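You operate a simulated robot arm through the tools that you are given. There is no shell and no other tool. Be economical: measure what you need, move in short steps, check, and stop when the job is done.

You are at the controls of a simulated robot arm. One attempt, no reset.

## Task
Stand the cream connector in the grey nest, rub its flash off and put it in the green tray.
Fine: use the green abrasive pad and put it back.

It is judged by the outcome, as a careful person would: the job done as asked, and still so three seconds after it is handed in. It fails if anything else is knocked over, pushed out of place, dropped, spilled or broken.

## Robot
A 7-joint arm with a two-finger parallel gripper, fixed in place. Base frame: the origin is at the foot of the arm, x ahead of it, y to its left, z up; the work surface is at about z = 850. Units: mm, degrees, N and s.
With the tool pointing down near the work surface it reaches from about 300 to 700 mm from the base axis. Its first joint turns from -66.0 to 66.0 degrees. Payload 1.57 kg.
Tool frame: the origin (TCP) lies between the finger pads and is the grasp point; the fingertips stand 30 mm ahead of it; z points along the fingers, y is the line along which they close. Largest opening 110 mm; finger width 24, thickness 12; the body of the gripper, 48 by 112 mm, starts 78 mm behind the TCP.
Orientation is that of the tool frame in the base frame, as a unit quaternion [x, y, z, w]. With the fingers straight down and closing along the base's y, the tool's x points along the base's -x, its y along +y and its z along -z.

## Interface
- The arm moves only by the tool move_arm. Its argument "series" is a list of rows, each a list of 7 numbers: the opening in per cent of the stroke, from 0 (shut) to 100 (fully open), then the shift along the base's x, y, z in units of 20 mm (1.0 is 20 mm), then the turn, a rotation vector about the base's x, y, z in units of 6 degrees (1.0 is 6 degrees). In form: [[claw, x, y, z, rx, ry, rz], ...]. A call has 1 to 20 rows; each row shifts and turns the commanded pose from where the row before left it. A call with a number of a shift or a turn outside -1 to 1 is refused whole. Each row takes 0.2 s and may step no farther than 50 mm and 8.6 degrees from the row before; otherwise, or with a gripper value out of range, the whole call is refused. A pose out of reach is approached as far as the arm can. The call stops where the force on the tool passes 40 N (or 10 N more than at its start, if that is more) or the arm is blocked; 0.2 s more then pass. Each finger travels about 108 mm/s and halts on what it meets, pressing with about 43 N; the grip force reading is that of the motor and also rises with nothing between the fingers. The clock runs only during rows and for 0.2 s after the last one: add rows that do not move to give the fingers time. The reply holds the time, the measured pose of the TCP, the force on the tool along the base axes, the opening and the grip force, in the units named above and with some noise, and new pictures: "views" is both (left out), scene, wrist or none.
- Cameras (640 x 400 px; columns grow to the right, rows downward): "scene" is fixed at [167.1, -396, 1398.5]; the picture's right is [0.73, -0.68, 0.00], its down [-0.43, -0.47, -0.77] and it looks along [0.53, 0.57, -0.64] (base axes); focal length 323 px, centre (320, 200). "wrist" rides on the gripper at [70, 16, -141] in the tool frame; the picture's right is [-0.23, 0.97, 0.00], its down [-0.86, -0.20, -0.48] and it looks along [-0.47, -0.11, 0.88] (tool axes); focal length 222 px, centre (320, 200). There is no depth. A picture from a camera that has moved, and an enlarged one, comes with that camera's place and axes in the base frame and with its lens.
- inspect(camera, box): a new picture of the part [left, top, right, bottom] of that camera's present view, enlarged. The clock stands still meanwhile.
- sign_off(): hands the job in; it is judged then, once.

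Go step by step. Nothing tells you positions but the pictures and the camera data: compare them with the known pose of the tool, close in by small moves and look again before you grip or let go. The budget is 120 turns and 170 pictures, counting those below and the enlarged ones. Unless the task says otherwise, let go and move clear before handing in, and close with one line.

The tools are called after "Call:" as a command line: name --pt "numbers of a row" for each row, then --argument value for the rest, lists and objects as JSON in quotes. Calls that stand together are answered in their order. move_arm: Moves the arm, as the interface text tells. Its arguments: {"type":"object","properties":{"series":{"type":"array"},"views":{"type":"string","enum":["both","scene","wrist","none"]}},"required":["series"]} The other tools are called the same way: inspect (camera, box) takes an enlarged picture of a part of a camera's view; sign_off () hands the job in.

At the start:

```text
time: 0.0
tcp_pos: [460.1, -170.6, 1201.8]
tool_rot: [0.0, 1.0, -0.001, 0.0]
wrist_force: [-0.1, 0.2, 0.3]
gripper_width: 110.0
gripper_force: 0.1
```

scene: 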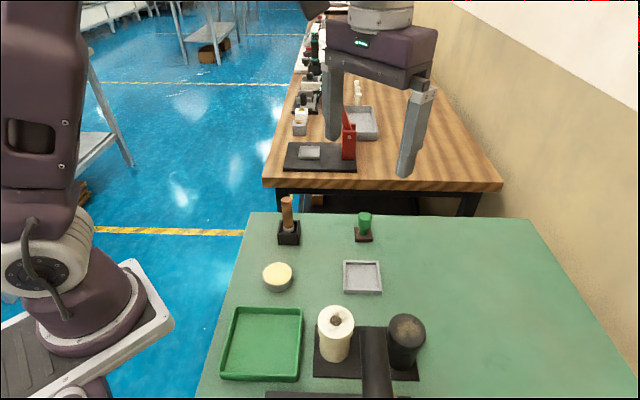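
wrist: 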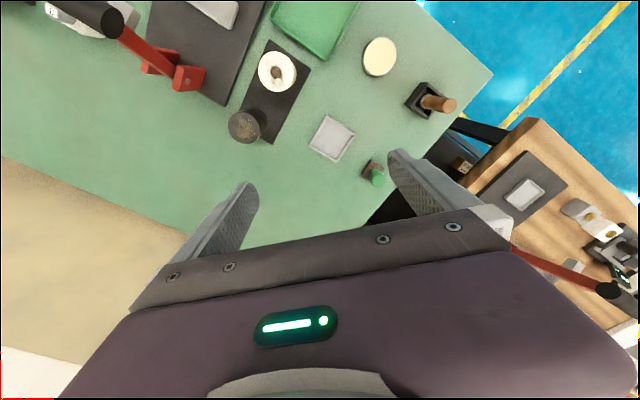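

I see a green-topped bench with a green tray, a cream disc, a grey square nest, a green item in a small holder and other fixtures. I'll enlarge both views to identify things.

Call:
inspect --camera "scene" --box '[200, 190, 440, 340]'

Call:
inspect --camera "scene" --box '[200, 280, 440, 400]'

Call:
inspect --camera "wrist" --box '[210, 0, 480, 200]'

Call:
inspect --camera "wrist" --box '[0, 0, 320, 160]'

```text
2.67 times, centred on (320, 265) of scene
camera zoom: at [167.1, -396.0, 1398.5], right [0.73, -0.68, 0.0], down [-0.43, -0.47, -0.77], along [0.53, 0.57, -0.64], focal length 862 px, centre (320, 27)
```

zoom: 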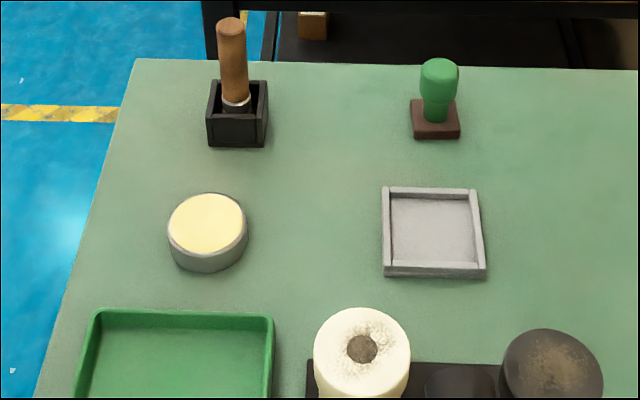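

```text
2.67 times, centred on (320, 340) of scene
camera zoom: at [167.1, -396.0, 1398.5], right [0.73, -0.68, 0.0], down [-0.43, -0.47, -0.77], along [0.53, 0.57, -0.64], focal length 862 px, centre (320, -173)
```

zoom: 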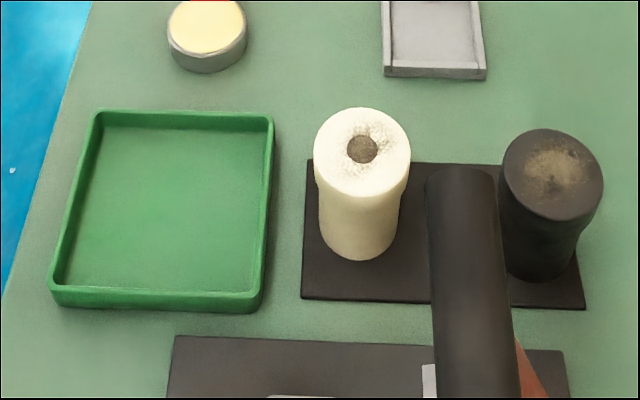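

```text
2.00 times, centred on (345, 100) of wrist
camera zoom: at [389.8, -155.4, 1341.7], right [0.23, 0.97, 0.0], down [0.86, -0.2, 0.48], along [0.47, -0.11, -0.88], focal length 444 px, centre (270, 400)
```

zoom: 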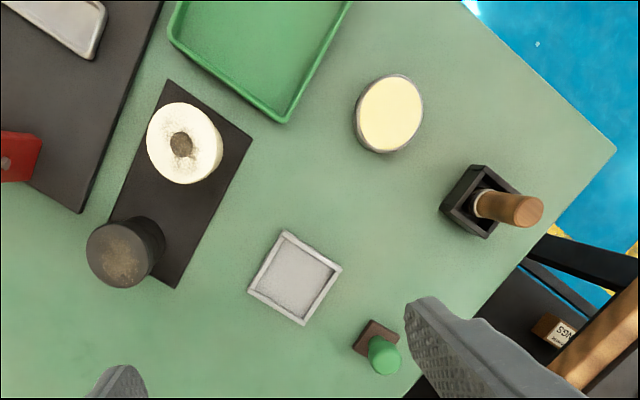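

```text
2.00 times, centred on (160, 80) of wrist
camera zoom: at [389.8, -155.4, 1341.7], right [0.23, 0.97, 0.0], down [0.86, -0.2, 0.48], along [0.47, -0.11, -0.88], focal length 444 px, centre (640, 440)
```

zoom: 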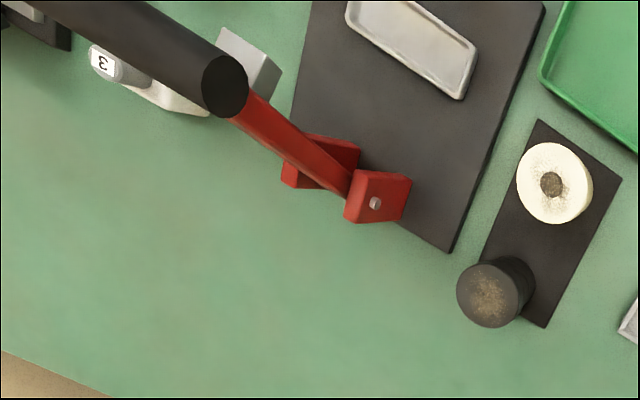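

The nest is near (509, -155). The connector isn't visible yet, so I'll move the arm toward -x/-y to view the rest of the bench.

Call:
move_arm --pt "100 -1 -1 0 0 0 0" --pt "100 -1 -1 0 0 0 0" --pt "100 -1 -1 0 0 0 0" --pt "100 -1 -1 0 0 0 0" --pt "100 0 -1 0 0 0 0" --pt "100 0 -1 0 0 0 0" --pt "100 0 -1 0 0 0 0" --views "wrist"

```text
time: 1.6
tcp_pos: [380.2, -309.9, 1201.2]
tool_rot: [0.0, 1.0, 0.0, 0.0]
wrist_force: [-0.2, 1.0, -0.4]
gripper_width: 109.9
gripper_force: 0.0
camera wrist: at [309.7, -295.0, 1341.8], right [0.23, 0.97, 0.0], down [0.85, -0.2, 0.48], along [0.47, -0.11, -0.88], focal length 222 px, centre (320, 200)
```

wrist: 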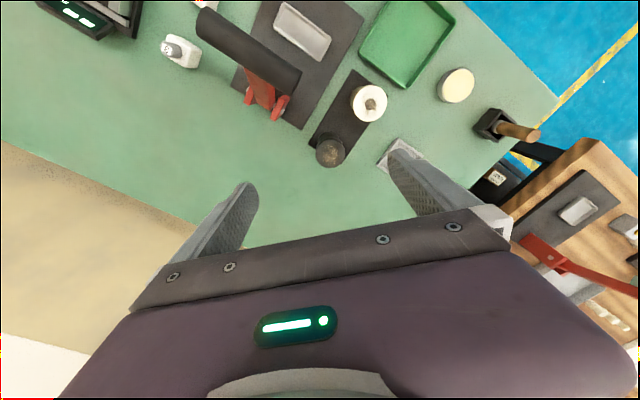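

Call:
inspect --camera "wrist" --box '[20, 0, 220, 125]'

Call:
inspect --camera "wrist" --box '[190, 0, 430, 170]'

```text
3.20 times, centred on (120, 62) of wrist
camera zoom: at [309.7, -295.0, 1341.8], right [0.23, 0.97, 0.0], down [0.85, -0.2, 0.48], along [0.47, -0.11, -0.88], focal length 711 px, centre (960, 640)
```

zoom: 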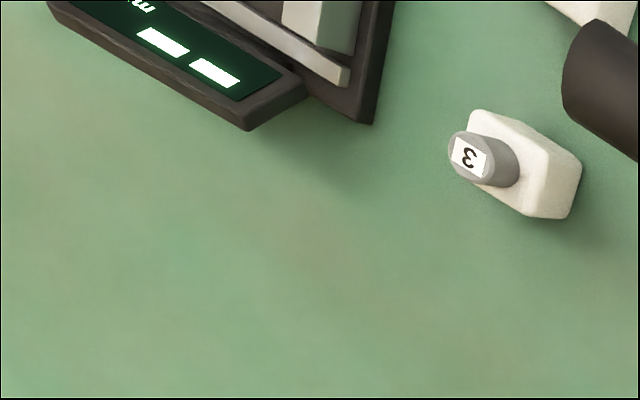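

```text
2.35 times, centred on (310, 85) of wrist
camera zoom: at [309.7, -295.0, 1341.8], right [0.23, 0.97, 0.0], down [0.85, -0.2, 0.48], along [0.47, -0.11, -0.88], focal length 523 px, centre (344, 471)
```

zoom: 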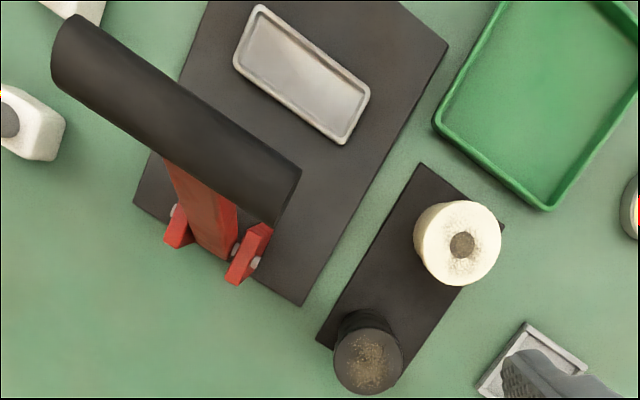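

There's something more beyond the top of the wrist view. I'll tilt the tool to look nearer the base.

Call:
move_arm --pt "100 0 0 0 0 1 0" --pt "100 0 0 0 0 1 0" --pt "100 0 0 0 0 1 0" --pt "100 0 0 0 0 1 0" --pt "100 0 0 0 0 1 0" --pt "100 0 0 0 0 1 0" --views "wrist"

```text
time: 3.0
tcp_pos: [379.3, -311.2, 1201.3]
tool_rot: [-0.001, 0.978, 0.0, -0.208]
wrist_force: [-0.4, -0.4, -0.5]
gripper_width: 110.0
gripper_force: 0.0
out of reach, approached as far as the arm can: row 5, 6
camera wrist: at [373.5, -295.3, 1357.9], right [0.21, 0.97, -0.09], down [0.98, -0.2, 0.09], along [0.07, -0.11, -0.99], focal length 222 px, centre (320, 200)
```

wrist: 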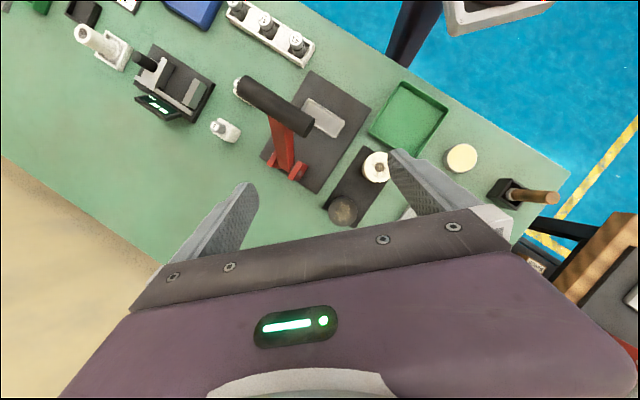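

Call:
inspect --camera "wrist" --box '[0, 0, 160, 100]'

Call:
inspect --camera "wrist" --box '[160, 0, 340, 112]'

Call:
inspect --camera "wrist" --box '[310, 80, 510, 230]'

```text
4.00 times, centred on (80, 50) of wrist
camera zoom: at [373.5, -295.3, 1357.9], right [0.21, 0.97, -0.09], down [0.98, -0.2, 0.09], along [0.07, -0.11, -0.99], focal length 888 px, centre (1280, 800)
```

zoom: 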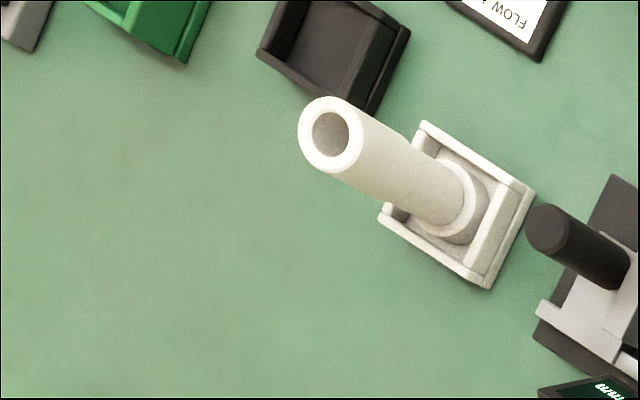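

```text
3.56 times, centred on (250, 56) of wrist
camera zoom: at [373.5, -295.3, 1357.9], right [0.21, 0.97, -0.09], down [0.98, -0.2, 0.09], along [0.07, -0.11, -0.99], focal length 790 px, centre (569, 712)
```

zoom: 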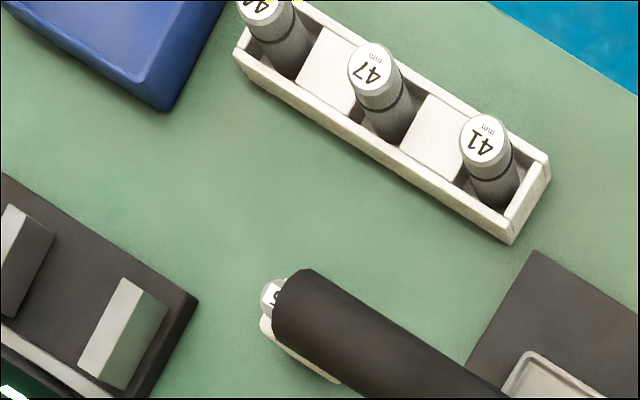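

```text
2.67 times, centred on (410, 155) of wrist
camera zoom: at [373.5, -295.3, 1357.9], right [0.21, 0.97, -0.09], down [0.98, -0.2, 0.09], along [0.07, -0.11, -0.99], focal length 592 px, centre (80, 320)
```

zoom: 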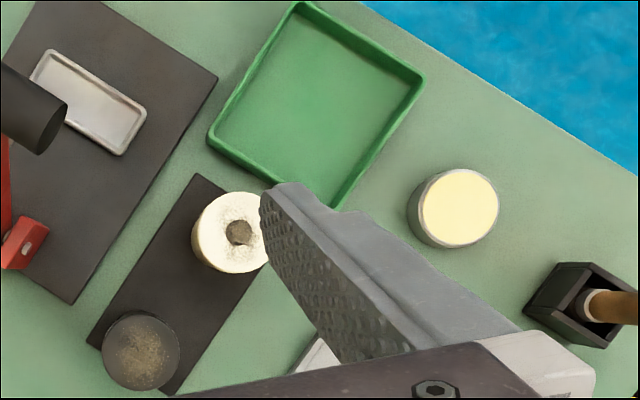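

I think the cream cylinder standing on the black plate at about (365, -220), with rough flash at its top, is the connector; the dark one is its neighbour. Checking closely.

Call:
inspect --camera "scene" --box '[300, 295, 440, 382]'

Call:
inspect --camera "scene" --box '[255, 190, 395, 300]'

```text
4.57 times, centred on (370, 338) of scene
camera zoom: at [167.1, -396.0, 1398.5], right [0.73, -0.68, 0.0], down [-0.43, -0.47, -0.77], along [0.53, 0.57, -0.64], focal length 1478 px, centre (91, -433)
```

zoom: 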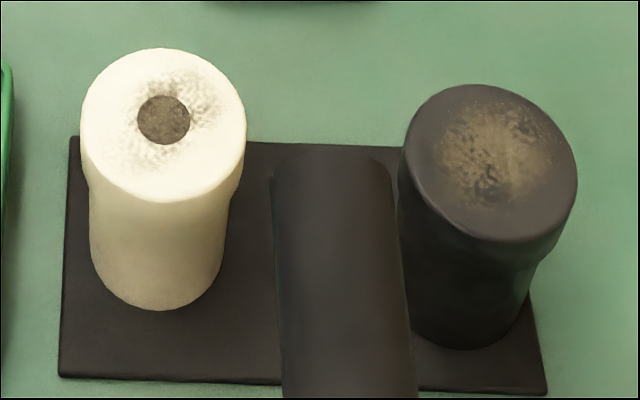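

```text
3.64 times, centred on (325, 245) of scene
camera zoom: at [167.1, -396.0, 1398.5], right [0.73, -0.68, 0.0], down [-0.43, -0.47, -0.77], along [0.53, 0.57, -0.64], focal length 1176 px, centre (302, 36)
```

zoom: 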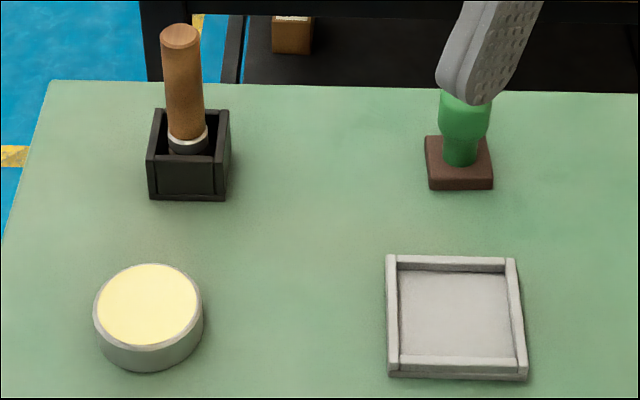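

The cream cylinder (head slightly flared, dark-stained top) looks like the connector. I'll level the tool again and move closer over that area for a detailed look.

Call:
move_arm --pt "100 0 0.5 0 0 -1 0" --pt "100 0 1 0 0 -1 0" --pt "100 0 1 0 0 -1 0" --pt "100 0 1 0 0 -1 0" --pt "100 0 1 -1 0 0 0" --pt "100 0 0 -1 0 0 0" --pt "100 0 0 -1 0 0 0" --pt "100 0 0 -1 0 0 0" --views "wrist"

```text
time: 4.8
tcp_pos: [378.0, -219.9, 1122.2]
tool_rot: [0.0, 1.0, 0.0, 0.0]
wrist_force: [0.3, 0.0, 1.3]
gripper_width: 109.9
gripper_force: 0.1
camera wrist: at [309.6, -205.1, 1261.8], right [0.23, 0.97, 0.0], down [0.85, -0.2, 0.48], along [0.47, -0.11, -0.88], focal length 222 px, centre (320, 200)
```

wrist: 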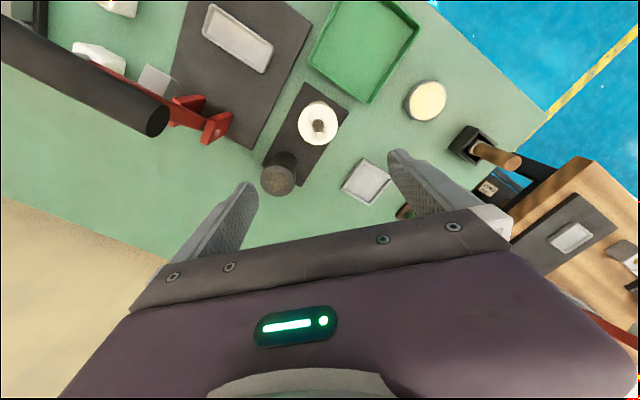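

Call:
inspect --camera "wrist" --box '[240, 70, 460, 208]'

Call:
inspect --camera "wrist" --box '[270, 85, 366, 145]'

```text
2.90 times, centred on (350, 139) of wrist
camera zoom: at [309.6, -205.1, 1261.8], right [0.23, 0.97, 0.0], down [0.85, -0.2, 0.48], along [0.47, -0.11, -0.88], focal length 644 px, centre (233, 377)
```

zoom: 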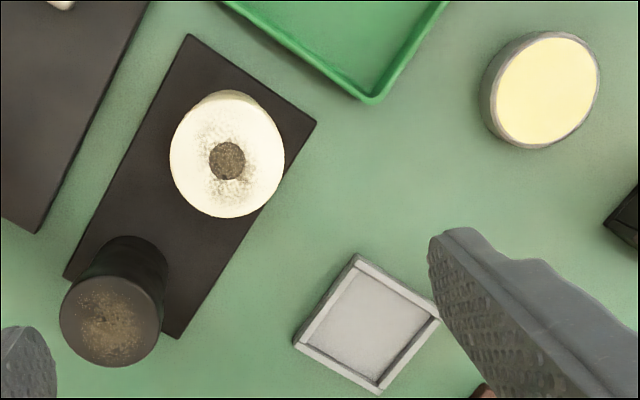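

```text
6.67 times, centred on (318, 115) of wrist
camera zoom: at [309.6, -205.1, 1261.8], right [0.23, 0.97, 0.0], down [0.85, -0.2, 0.48], along [0.47, -0.11, -0.88], focal length 1481 px, centre (333, 767)
```

zoom: 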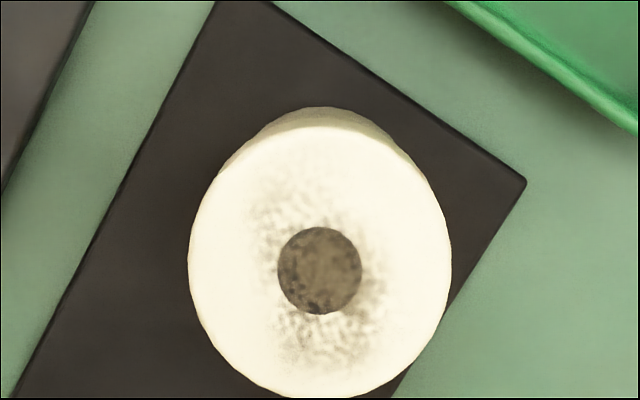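

The connector is at about (365, -219), top near z≈940. I'll centre over it and come down part way, then check.

Call:
move_arm --pt "82 -0.65 0.05 -1 0 0 0" --pt "82 0 0 -1 0 0 0" --pt "82 0 0 -1 0 0 0" --pt "82 0 0 -1 0 0 0" --pt "82 0 0 -1 0 0 0" --pt "82 0 0 -1 0 0 0"

Call:
inspect --camera "scene" --box '[240, 240, 440, 390]'

```text
time: 6.2
tcp_pos: [366.8, -219.5, 1000.0]
tool_rot: [0.0, 1.0, 0.001, 0.001]
wrist_force: [-0.1, 0.1, 0.2]
gripper_width: 90.2
gripper_force: 0.1
camera wrist: at [296.5, -203.7, 1141.0], right [0.23, 0.97, 0.0], down [0.85, -0.2, 0.48], along [0.47, -0.11, -0.88], focal length 222 px, centre (320, 200)
```

scene: 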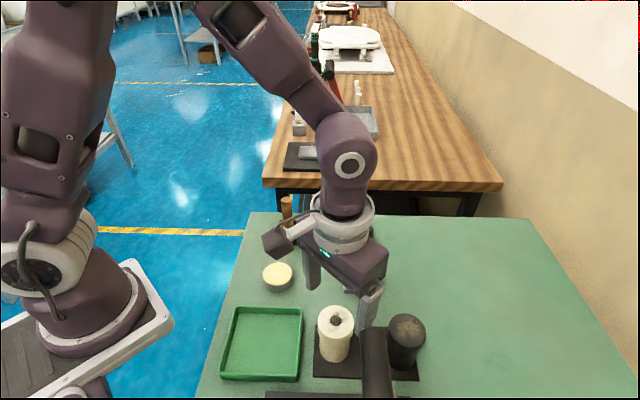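
wrist: 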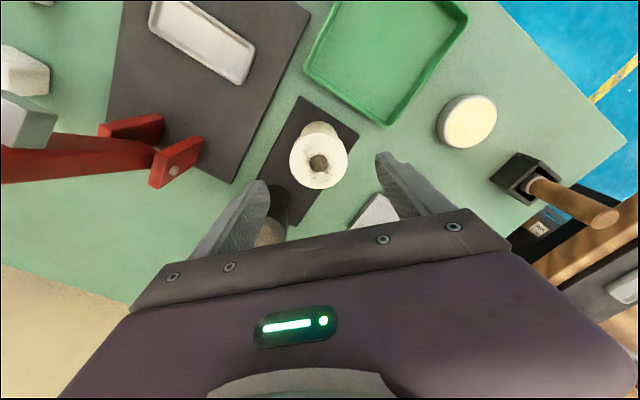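

```text
2.67 times, centred on (340, 315) of scene
camera zoom: at [167.1, -396.0, 1398.5], right [0.73, -0.68, 0.0], down [-0.43, -0.47, -0.77], along [0.53, 0.57, -0.64], focal length 862 px, centre (267, -107)
```

zoom: 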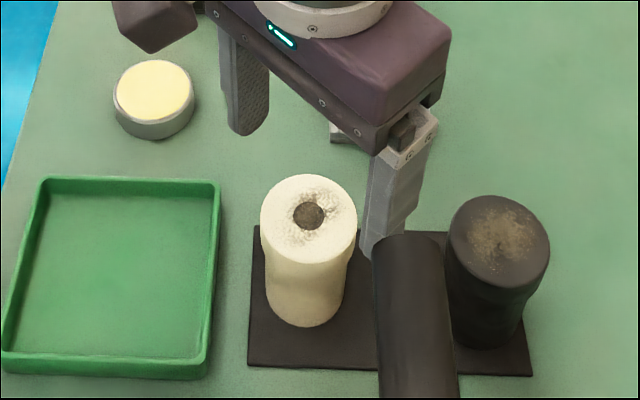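

Position confirmed: top at about (365, -221, 938). Descending around it, then gripping.

Call:
move_arm --pt "82 -0.08 -0.07 -1 0 0 0" --pt "82 0 0 -1 0 0 0" --pt "82 0 0 -1 0 0 0" --pt "82 0 0 -1 0 0 0" --pt "82 0 0 -0.5 0 0 0"

Call:
inspect --camera "wrist" --box '[170, 50, 490, 250]'

```text
time: 7.4
tcp_pos: [366.0, -221.0, 912.4]
tool_rot: [-0.001, 1.0, 0.0, 0.0]
wrist_force: [0.5, -0.2, 0.6]
gripper_width: 90.3
gripper_force: 0.1
camera wrist: at [295.3, -205.6, 1051.4], right [0.23, 0.97, 0.0], down [0.85, -0.2, 0.48], along [0.47, -0.11, -0.88], focal length 222 px, centre (320, 200)
```

scene: 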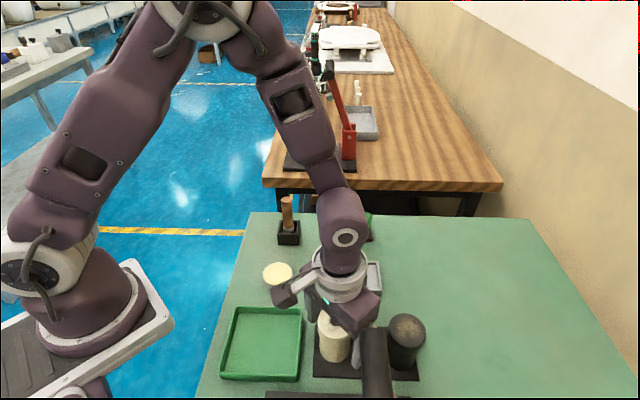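
wrist: 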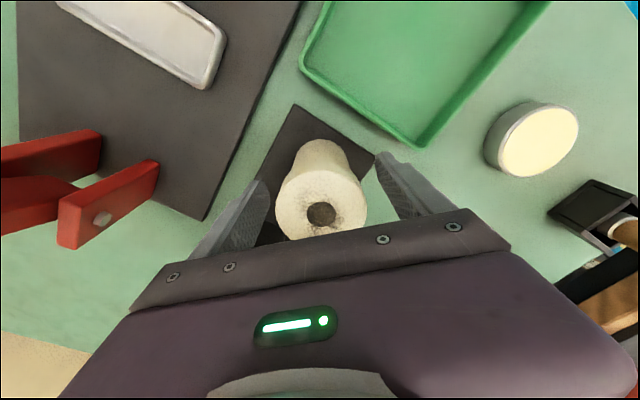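

```text
2.00 times, centred on (330, 150) of wrist
camera zoom: at [295.3, -205.6, 1051.4], right [0.23, 0.97, 0.0], down [0.85, -0.2, 0.48], along [0.47, -0.11, -0.88], focal length 444 px, centre (300, 300)
```

zoom: 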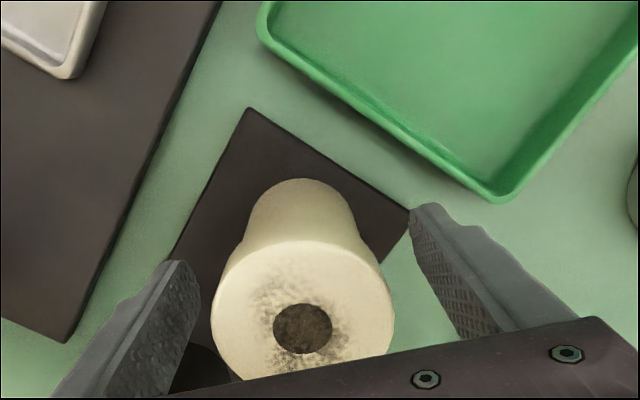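

The connector is centred between the pads. Closing.

Call:
move_arm --pt "40 0 0 0 0 0 0" --pt "40 0 0 0 0 0 0" --pt "40 0 0 0 0 0 0" --views "wrist"

```text
time: 8.2
tcp_pos: [366.3, -221.5, 911.8]
tool_rot: [-0.001, 1.0, 0.0, 0.0]
wrist_force: [-0.3, 0.2, 0.4]
gripper_width: 54.1
gripper_force: 42.5
camera wrist: at [295.3, -205.7, 1051.6], right [0.23, 0.97, 0.0], down [0.86, -0.2, 0.48], along [0.47, -0.11, -0.88], focal length 222 px, centre (320, 200)
```

wrist: 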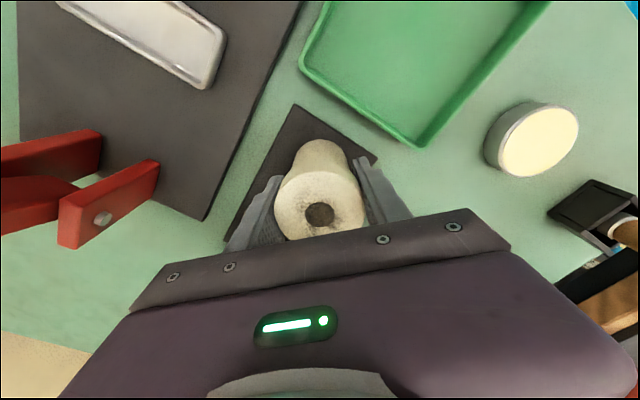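

Gripped at 54 mm. Lifting straight up.

Call:
move_arm --pt "40 0 0 0.5 0 0 0" --pt "40 0 0 1 0 0 0" --pt "40 0 0 1 0 0 0" --pt "40 0 0 1 0 0 0" --pt "40 0 0 1 0 0 0"

Call:
inspect --camera "scene" --box '[240, 220, 440, 370]'

```text
time: 9.4
tcp_pos: [365.7, -222.2, 1001.2]
tool_rot: [0.0, 1.0, 0.001, 0.0]
wrist_force: [0.9, 0.6, -0.9]
gripper_width: 53.3
gripper_force: 43.4
camera wrist: at [295.3, -206.4, 1142.2], right [0.23, 0.97, 0.0], down [0.86, -0.2, 0.48], along [0.47, -0.11, -0.88], focal length 222 px, centre (320, 200)
```

scene: 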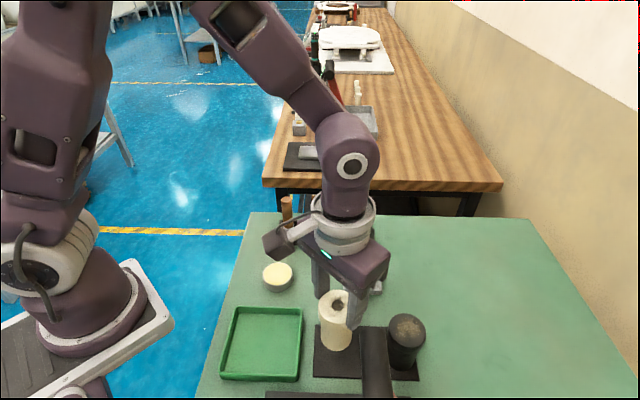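
wrist: 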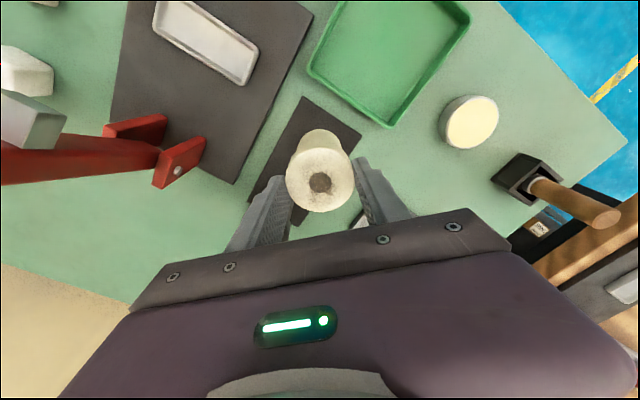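

```text
2.67 times, centred on (340, 295) of scene
camera zoom: at [167.1, -396.0, 1398.5], right [0.73, -0.68, 0.0], down [-0.43, -0.47, -0.77], along [0.53, 0.57, -0.64], focal length 862 px, centre (267, -53)
```

zoom: 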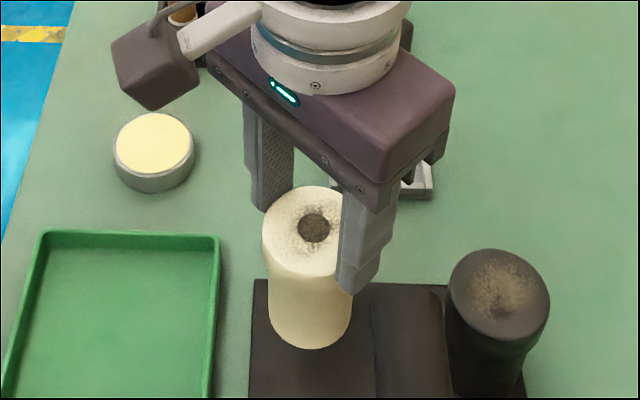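

The connector is held upright. Carrying it over the nest at about (507, -156).

Call:
move_arm --pt "40 0.9 0.4 0 0 0 0" --pt "40 1 0.5 0 0 0 0" --pt "40 1 0.5 0 0 0 0" --pt "40 1 0.5 0 0 0 0" --pt "40 1 0.5 0 0 0 0" --pt "40 1 0.5 0 0 0 0" --pt "40 1 0.4 0 0 0 0" --pt "40 0.17 0 0 0 0 0" --pt "40 0 0 0 0 0 0"

Call:
inspect --camera "wrist" --box '[200, 60, 460, 230]'

Call:
inspect --camera "scene" --box '[300, 180, 440, 310]'

```text
time: 11.4
tcp_pos: [506.6, -155.6, 1000.9]
tool_rot: [0.0, 1.0, 0.001, 0.0]
wrist_force: [0.3, 0.2, -1.3]
gripper_width: 53.5
gripper_force: 43.2
camera wrist: at [436.7, -139.5, 1141.5], right [0.23, 0.97, 0.0], down [0.86, -0.2, 0.48], along [0.47, -0.11, -0.88], focal length 222 px, centre (320, 200)
```

scene: 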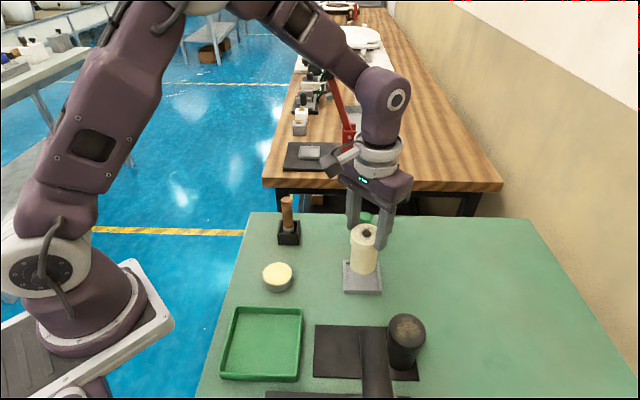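
wrist: 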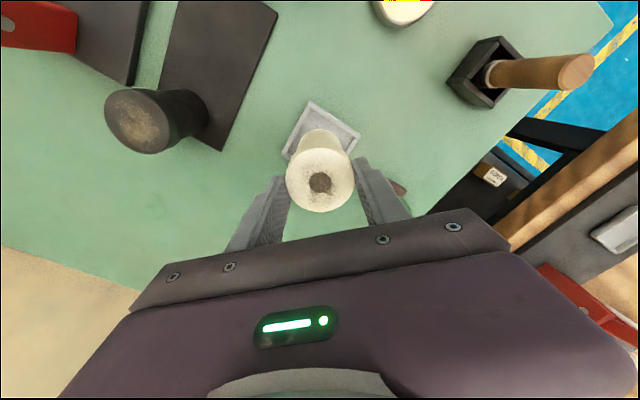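

```text
2.35 times, centred on (330, 145) of wrist
camera zoom: at [436.7, -139.5, 1141.5], right [0.23, 0.97, 0.0], down [0.86, -0.2, 0.48], along [0.47, -0.11, -0.88], focal length 523 px, centre (296, 329)
```

zoom: 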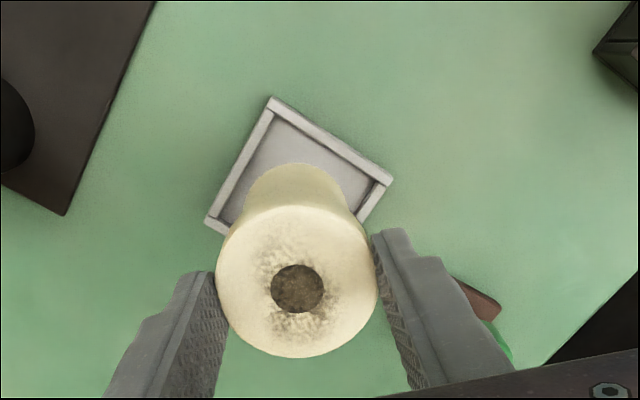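

```text
3.08 times, centred on (370, 245) of scene
camera zoom: at [167.1, -396.0, 1398.5], right [0.73, -0.68, 0.0], down [-0.43, -0.47, -0.77], along [0.53, 0.57, -0.64], focal length 995 px, centre (166, 62)
```

zoom: 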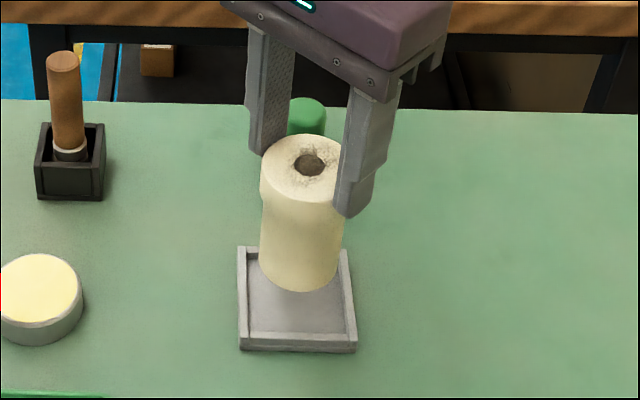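

The connector slid down in the grip while being lifted (its top is now about 18 mm below the TCP), yet it hangs upright and steady over the nest. Its bottom is about 43 mm above the nest floor; lowering most of that, then checking.

Call:
move_arm --pt "40 0.1 -0.02 -0.5 0 0 0" --pt "40 0 0 -0.5 0 0 0" --pt "40 0 0 -0.5 0 0 0" --views "wrist"

Call:
inspect --camera "scene" --box '[310, 190, 430, 310]'

Call:
inspect --camera "wrist" --box '[240, 80, 400, 220]'

```text
time: 12.2
tcp_pos: [508.3, -155.4, 970.3]
tool_rot: [-0.001, 1.0, 0.0, 0.0]
wrist_force: [-0.5, 0.7, -1.8]
gripper_width: 53.7
gripper_force: 43.2
camera wrist: at [439.1, -140.0, 1111.4], right [0.23, 0.97, 0.0], down [0.85, -0.2, 0.48], along [0.47, -0.11, -0.88], focal length 222 px, centre (320, 200)
```

wrist: 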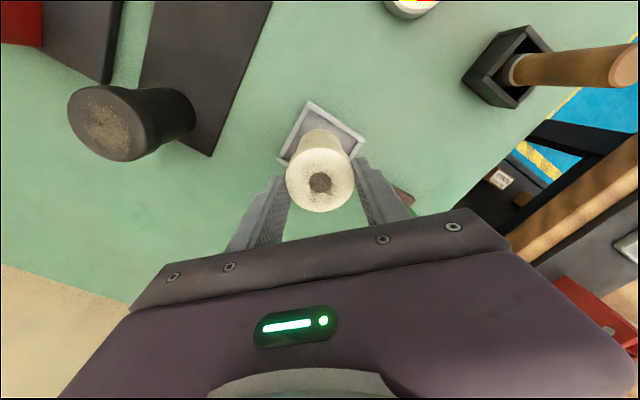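

```text
3.33 times, centred on (370, 250) of scene
camera zoom: at [167.1, -396.0, 1398.4], right [0.73, -0.68, 0.0], down [-0.43, -0.47, -0.77], along [0.53, 0.57, -0.64], focal length 1078 px, centre (153, 33)
```

zoom: 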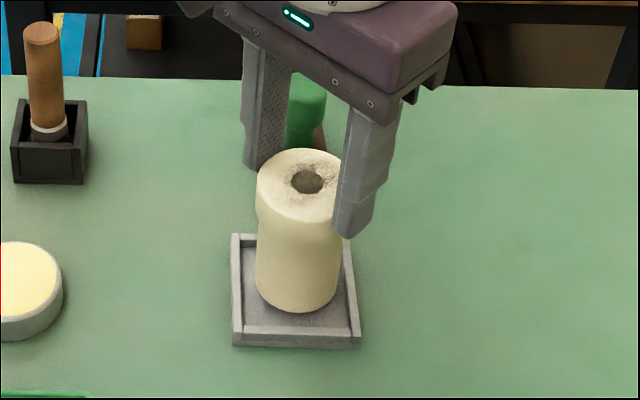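

```text
2.86 times, centred on (320, 150) of wrist
camera zoom: at [439.1, -140.0, 1111.4], right [0.23, 0.97, 0.0], down [0.85, -0.2, 0.48], along [0.47, -0.11, -0.88], focal length 635 px, centre (320, 343)
```

zoom: 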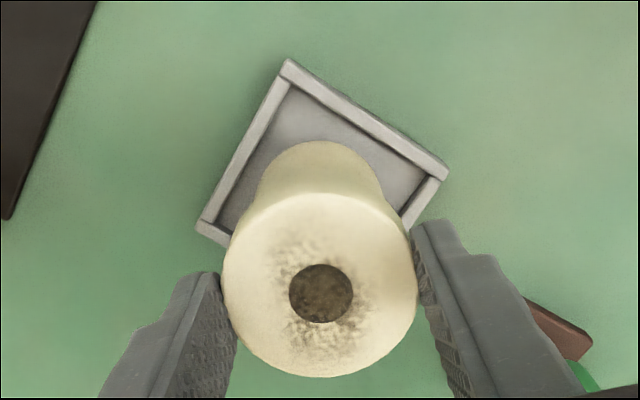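

Centred in the nest with roughly 13 mm to go. Lowering in small steps to find contact.

Call:
move_arm --pt "40 0 0 -0.25 0 0 0" --pt "40 0 0 -0.15 0 0 0" --pt "40 0 0 -0.1 0 0 0" --views "none"

Call:
inspect --camera "scene" --box '[310, 190, 430, 310]'

```text
time: 13.0
tcp_pos: [510.7, -155.3, 960.5]
tool_rot: [0.0, 1.0, 0.001, 0.0]
wrist_force: [0.4, 0.3, -1.5]
gripper_width: 53.4
gripper_force: 43.1
```

```text
3.33 times, centred on (370, 250) of scene
camera zoom: at [167.1, -396.0, 1398.5], right [0.73, -0.68, 0.0], down [-0.43, -0.47, -0.77], along [0.53, 0.57, -0.64], focal length 1078 px, centre (153, 33)
```

zoom: 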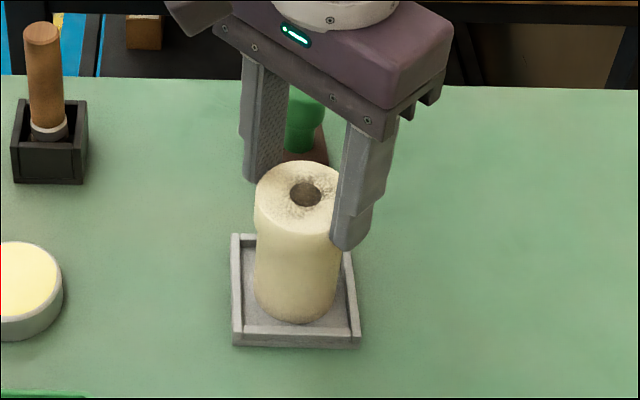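

Call:
move_arm --pt "40 -0.05 0 -0.1 0 0 0" --pt "40 0 0 -0.1 0 0 0" --views "none"

```text
time: 13.6
tcp_pos: [509.0, -156.0, 958.8]
tool_rot: [0.0, 1.0, 0.0, 0.003]
wrist_force: [-0.4, 0.7, 38.3]
gripper_width: 53.4
gripper_force: 43.3
```

Contact with the nest floor. Easing off 2 mm and opening slowly.

Call:
move_arm --pt "40 0 0 0.12 0 0 0" --pt "60 0 0 0 0 0 0" --pt "75 0 0 0 0 0 0" --pt "75 0 0 0 0 0 0" --views "wrist"

Call:
inspect --camera "scene" --box '[310, 190, 430, 310]'

```text
time: 14.6
tcp_pos: [508.2, -155.8, 960.1]
tool_rot: [0.0, 1.0, 0.0, 0.0]
wrist_force: [-1.2, 1.0, 0.2]
gripper_width: 82.6
gripper_force: 0.0
camera wrist: at [437.5, -140.1, 1100.0], right [0.23, 0.97, 0.0], down [0.86, -0.2, 0.48], along [0.47, -0.11, -0.88], focal length 222 px, centre (320, 200)
```

wrist: 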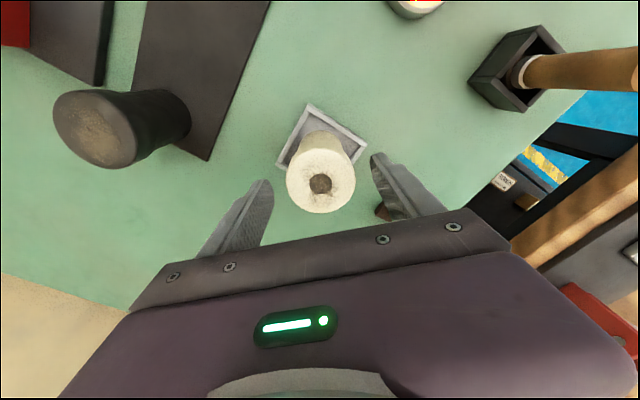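

```text
3.33 times, centred on (370, 250) of scene
camera zoom: at [167.1, -396.0, 1398.5], right [0.73, -0.68, 0.0], down [-0.43, -0.47, -0.77], along [0.53, 0.57, -0.64], focal length 1078 px, centre (153, 33)
```

zoom: 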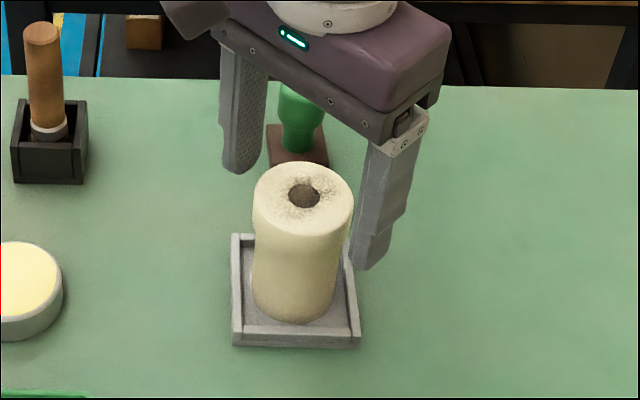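

The connector stands in the nest. Raising and moving over toward the green pad near (595, -80).

Call:
move_arm --pt "80 0 0 1 0 0 0" --pt "80 0 0 1 0 0 0" --pt "80 0 0 1 0 0 0" --pt "80 0 0 1 0 0 0" --pt "80 0.8 0.75 0 0 0 0" --pt "80 0.9 0.75 0 0 0 0" --pt "80 0.9 0.75 0 0 0 0" --pt "80 0.9 0.75 0 0 0 0" --pt "80 0.85 0.75 0 0 0 0" --pt "80 0 0 0 0 0 0"

Call:
inspect --camera "wrist" --box '[210, 80, 430, 220]'

Call:
inspect --camera "scene" --box '[300, 180, 440, 310]'

```text
time: 16.8
tcp_pos: [595.1, -80.0, 1038.8]
tool_rot: [0.0, 1.0, 0.0, 0.0]
wrist_force: [-0.2, -0.2, 0.6]
gripper_width: 88.0
gripper_force: 0.0
camera wrist: at [524.9, -64.6, 1180.4], right [0.23, 0.97, 0.0], down [0.85, -0.2, 0.48], along [0.47, -0.11, -0.88], focal length 222 px, centre (320, 200)
```

scene: 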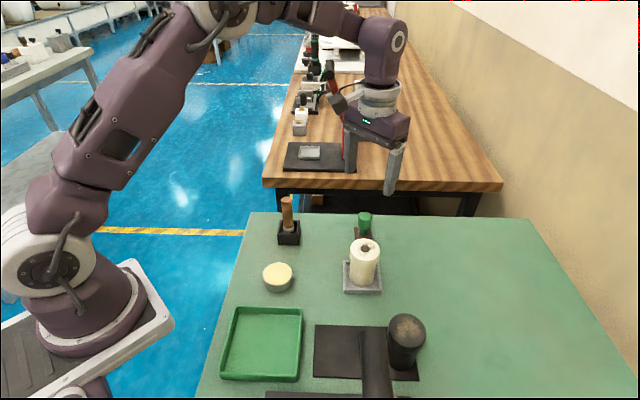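
wrist: 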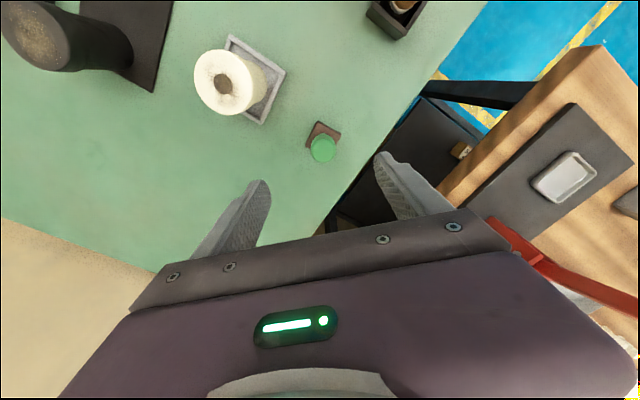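

```text
2.86 times, centred on (320, 150) of wrist
camera zoom: at [524.9, -64.6, 1180.4], right [0.23, 0.97, 0.0], down [0.85, -0.2, 0.48], along [0.47, -0.11, -0.88], focal length 635 px, centre (320, 343)
```

zoom: 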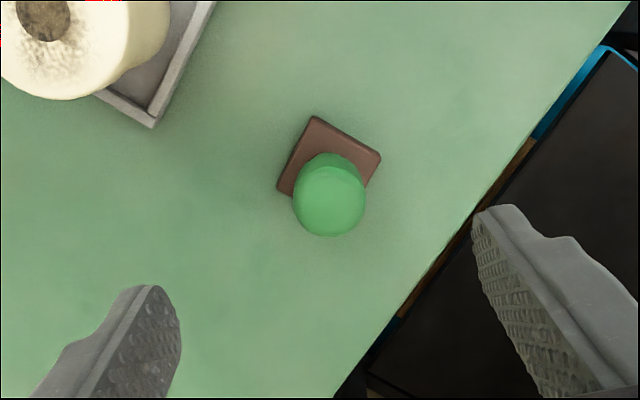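

```text
3.08 times, centred on (370, 245) of scene
camera zoom: at [167.1, -396.0, 1398.5], right [0.73, -0.68, 0.0], down [-0.43, -0.47, -0.77], along [0.53, 0.57, -0.64], focal length 995 px, centre (166, 62)
```

zoom: 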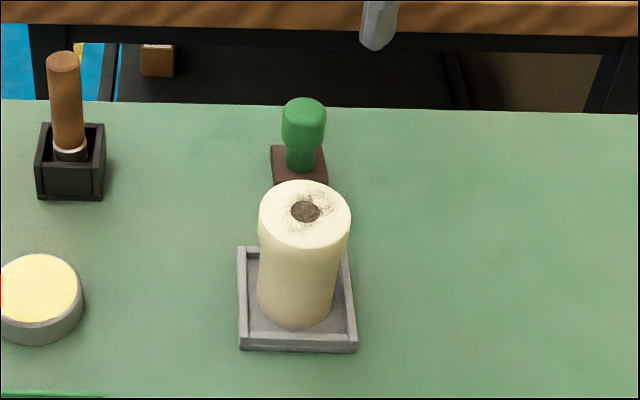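

The green-handled pad sits at about (603, -78), knob top z≈908. Centring over it and descending partway.

Call:
move_arm --pt "62 0.4 0.1 -1 0 0 0" --pt "62 0 0 -1 0 0 0" --pt "62 0 0 -1 0 0 0" --pt "62 0 0 -1 0 0 0" --views "wrist"

Call:
inspect --camera "wrist" --box '[230, 90, 410, 220]'

```text
time: 17.8
tcp_pos: [603.8, -77.7, 958.5]
tool_rot: [0.001, 1.0, 0.0, 0.0]
wrist_force: [-0.3, -0.4, 0.8]
gripper_width: 68.3
gripper_force: 0.1
camera wrist: at [533.0, -63.5, 1100.2], right [0.23, 0.97, 0.0], down [0.85, -0.2, 0.48], along [0.47, -0.11, -0.88], focal length 222 px, centre (320, 200)
```

wrist: 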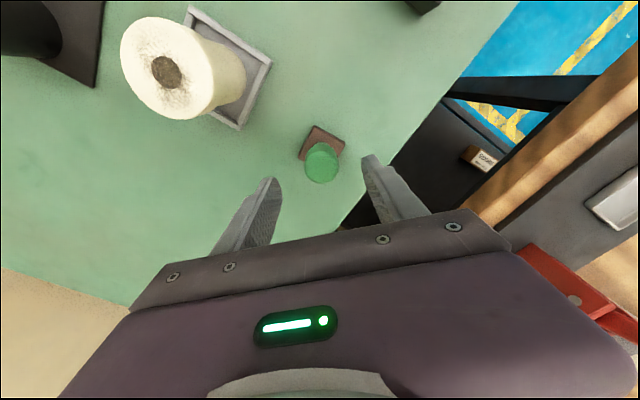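

```text
3.08 times, centred on (320, 155) of wrist
camera zoom: at [533.0, -63.5, 1100.2], right [0.23, 0.97, 0.0], down [0.85, -0.2, 0.48], along [0.47, -0.11, -0.88], focal length 684 px, centre (320, 338)
```

zoom: 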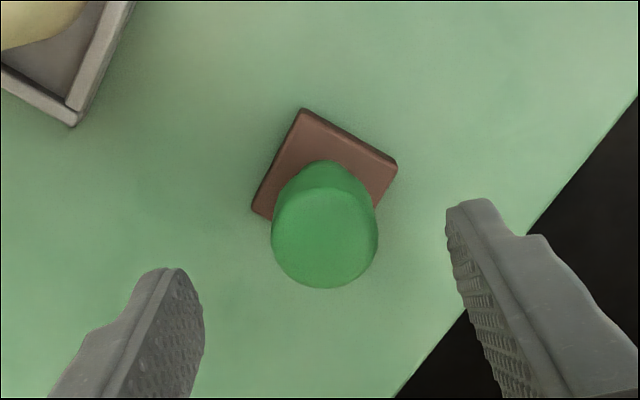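

Centred. Descending to knob height.

Call:
move_arm --pt "62 -0.07 0 -1 0 0 0" --pt "62 0 0 -1 0 0 0" --pt "62 0 0 -0.9 0 0 0"

Call:
inspect --camera "wrist" --box '[230, 120, 410, 250]'

Call:
inspect --camera "scene" --box '[310, 160, 430, 260]'

```text
time: 18.6
tcp_pos: [602.5, -78.8, 901.8]
tool_rot: [0.0, 1.0, 0.0, 0.0]
wrist_force: [0.6, -0.4, 0.2]
gripper_width: 68.4
gripper_force: 0.0
camera wrist: at [531.8, -63.1, 1041.4], right [0.23, 0.97, 0.0], down [0.85, -0.2, 0.48], along [0.47, -0.11, -0.88], focal length 222 px, centre (320, 200)
```

scene: 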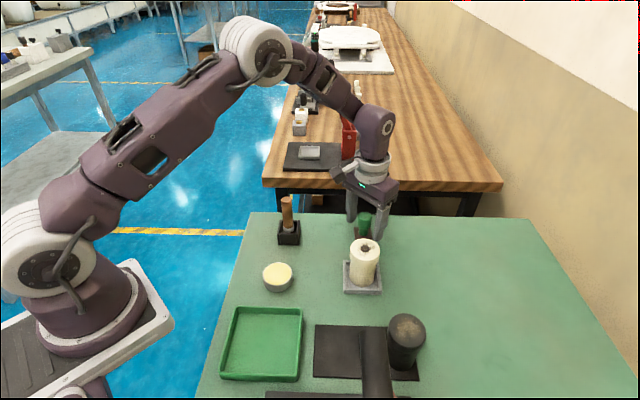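
wrist: 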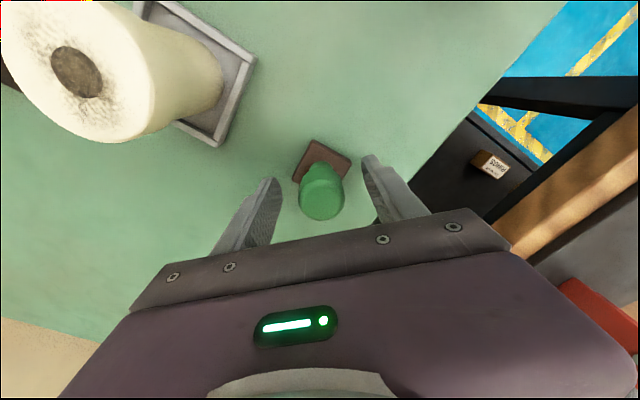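

```text
3.08 times, centred on (320, 185) of wrist
camera zoom: at [531.8, -63.1, 1041.4], right [0.23, 0.97, 0.0], down [0.85, -0.2, 0.48], along [0.47, -0.11, -0.88], focal length 684 px, centre (320, 246)
```

zoom: 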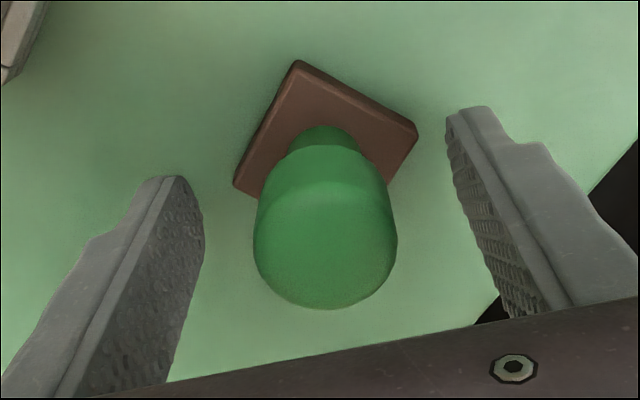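

```text
4.00 times, centred on (370, 210) of scene
camera zoom: at [167.1, -396.0, 1398.5], right [0.73, -0.68, 0.0], down [-0.43, -0.47, -0.77], along [0.53, 0.57, -0.64], focal length 1293 px, centre (120, 160)
```

zoom: 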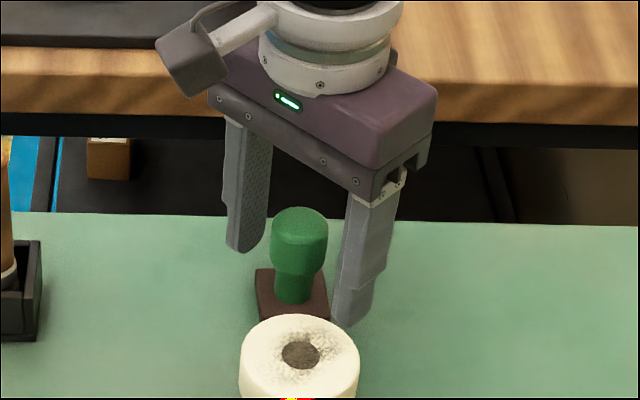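

Well centred on the knob. Closing.

Call:
move_arm --pt "10 0 0 0 0 0 0" --pt "10 0 0 0 0 0 0" --pt "10 0 0 0 0 0 0" --pt "10 0 0 0 0 0 0" --views "wrist"

```text
time: 19.6
tcp_pos: [601.9, -78.8, 901.3]
tool_rot: [-0.001, 1.0, 0.0, -0.001]
wrist_force: [-0.3, 1.2, -0.1]
gripper_width: 30.2
gripper_force: 39.7
camera wrist: at [531.8, -63.1, 1041.6], right [0.23, 0.97, 0.0], down [0.86, -0.2, 0.48], along [0.47, -0.11, -0.88], focal length 222 px, centre (320, 200)
```

wrist: 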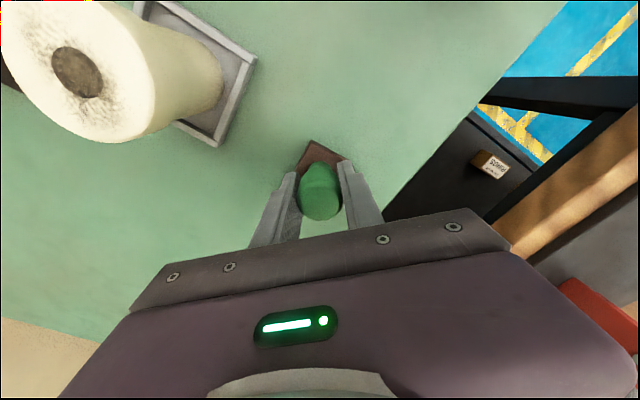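

Gripped at 30 mm. Lifting gently and checking for slip and what comes up with it.

Call:
move_arm --pt "10 0 0 0.25 0 0 0" --pt "10 0 0 0.25 0 0 0" --pt "10 0 0 0.5 0 0 0" --pt "10 0 0 0.5 0 0 0" --pt "10 0 0 0.5 0 0 0" --pt "10 0 0 0 0 0 0" --views "wrist"

Call:
inspect --camera "scene" --box '[310, 160, 430, 260]'

Call:
inspect --camera "wrist" --box '[230, 100, 410, 230]'

```text
time: 21.0
tcp_pos: [601.4, -79.3, 940.6]
tool_rot: [0.001, 1.0, 0.0, 0.0]
wrist_force: [0.8, 0.4, -0.1]
gripper_width: 30.6
gripper_force: 39.6
camera wrist: at [531.1, -63.5, 1082.4], right [0.23, 0.97, 0.0], down [0.85, -0.2, 0.48], along [0.47, -0.11, -0.88], focal length 222 px, centre (320, 200)
```

wrist: 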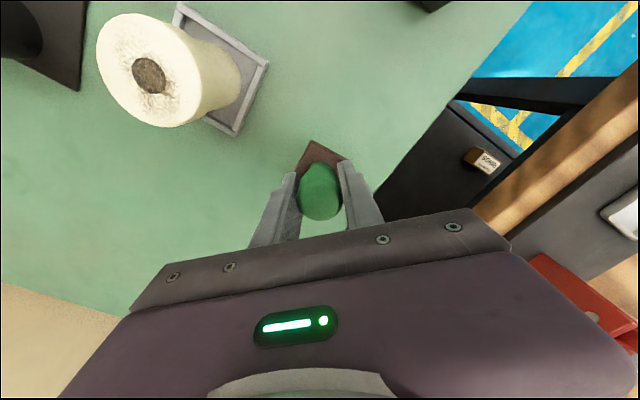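

```text
4.00 times, centred on (370, 210) of scene
camera zoom: at [167.1, -396.0, 1398.5], right [0.73, -0.68, 0.0], down [-0.43, -0.47, -0.77], along [0.53, 0.57, -0.64], focal length 1293 px, centre (120, 160)
```

zoom: 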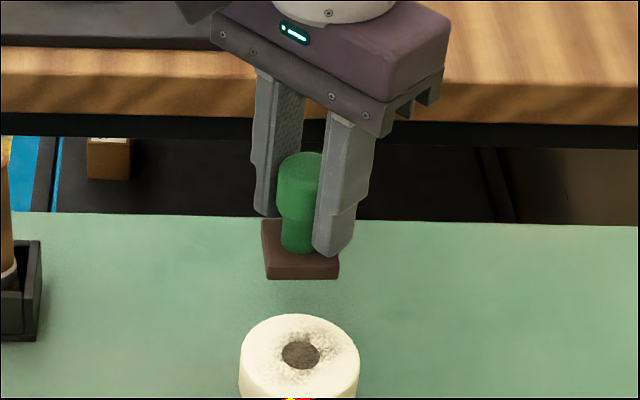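

```text
3.08 times, centred on (320, 165) of wrist
camera zoom: at [531.1, -63.5, 1082.4], right [0.23, 0.97, 0.0], down [0.85, -0.2, 0.48], along [0.47, -0.11, -0.88], focal length 684 px, centre (320, 308)
```

zoom: 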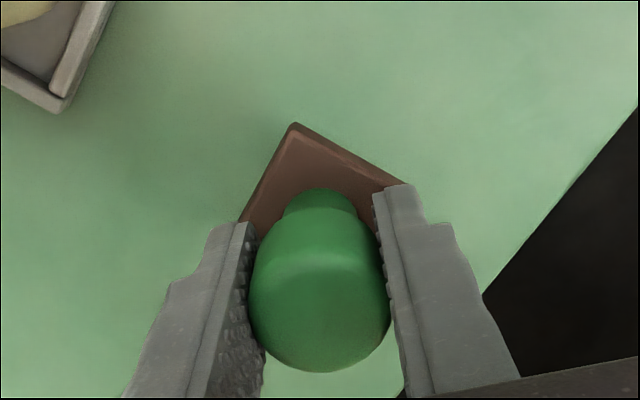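

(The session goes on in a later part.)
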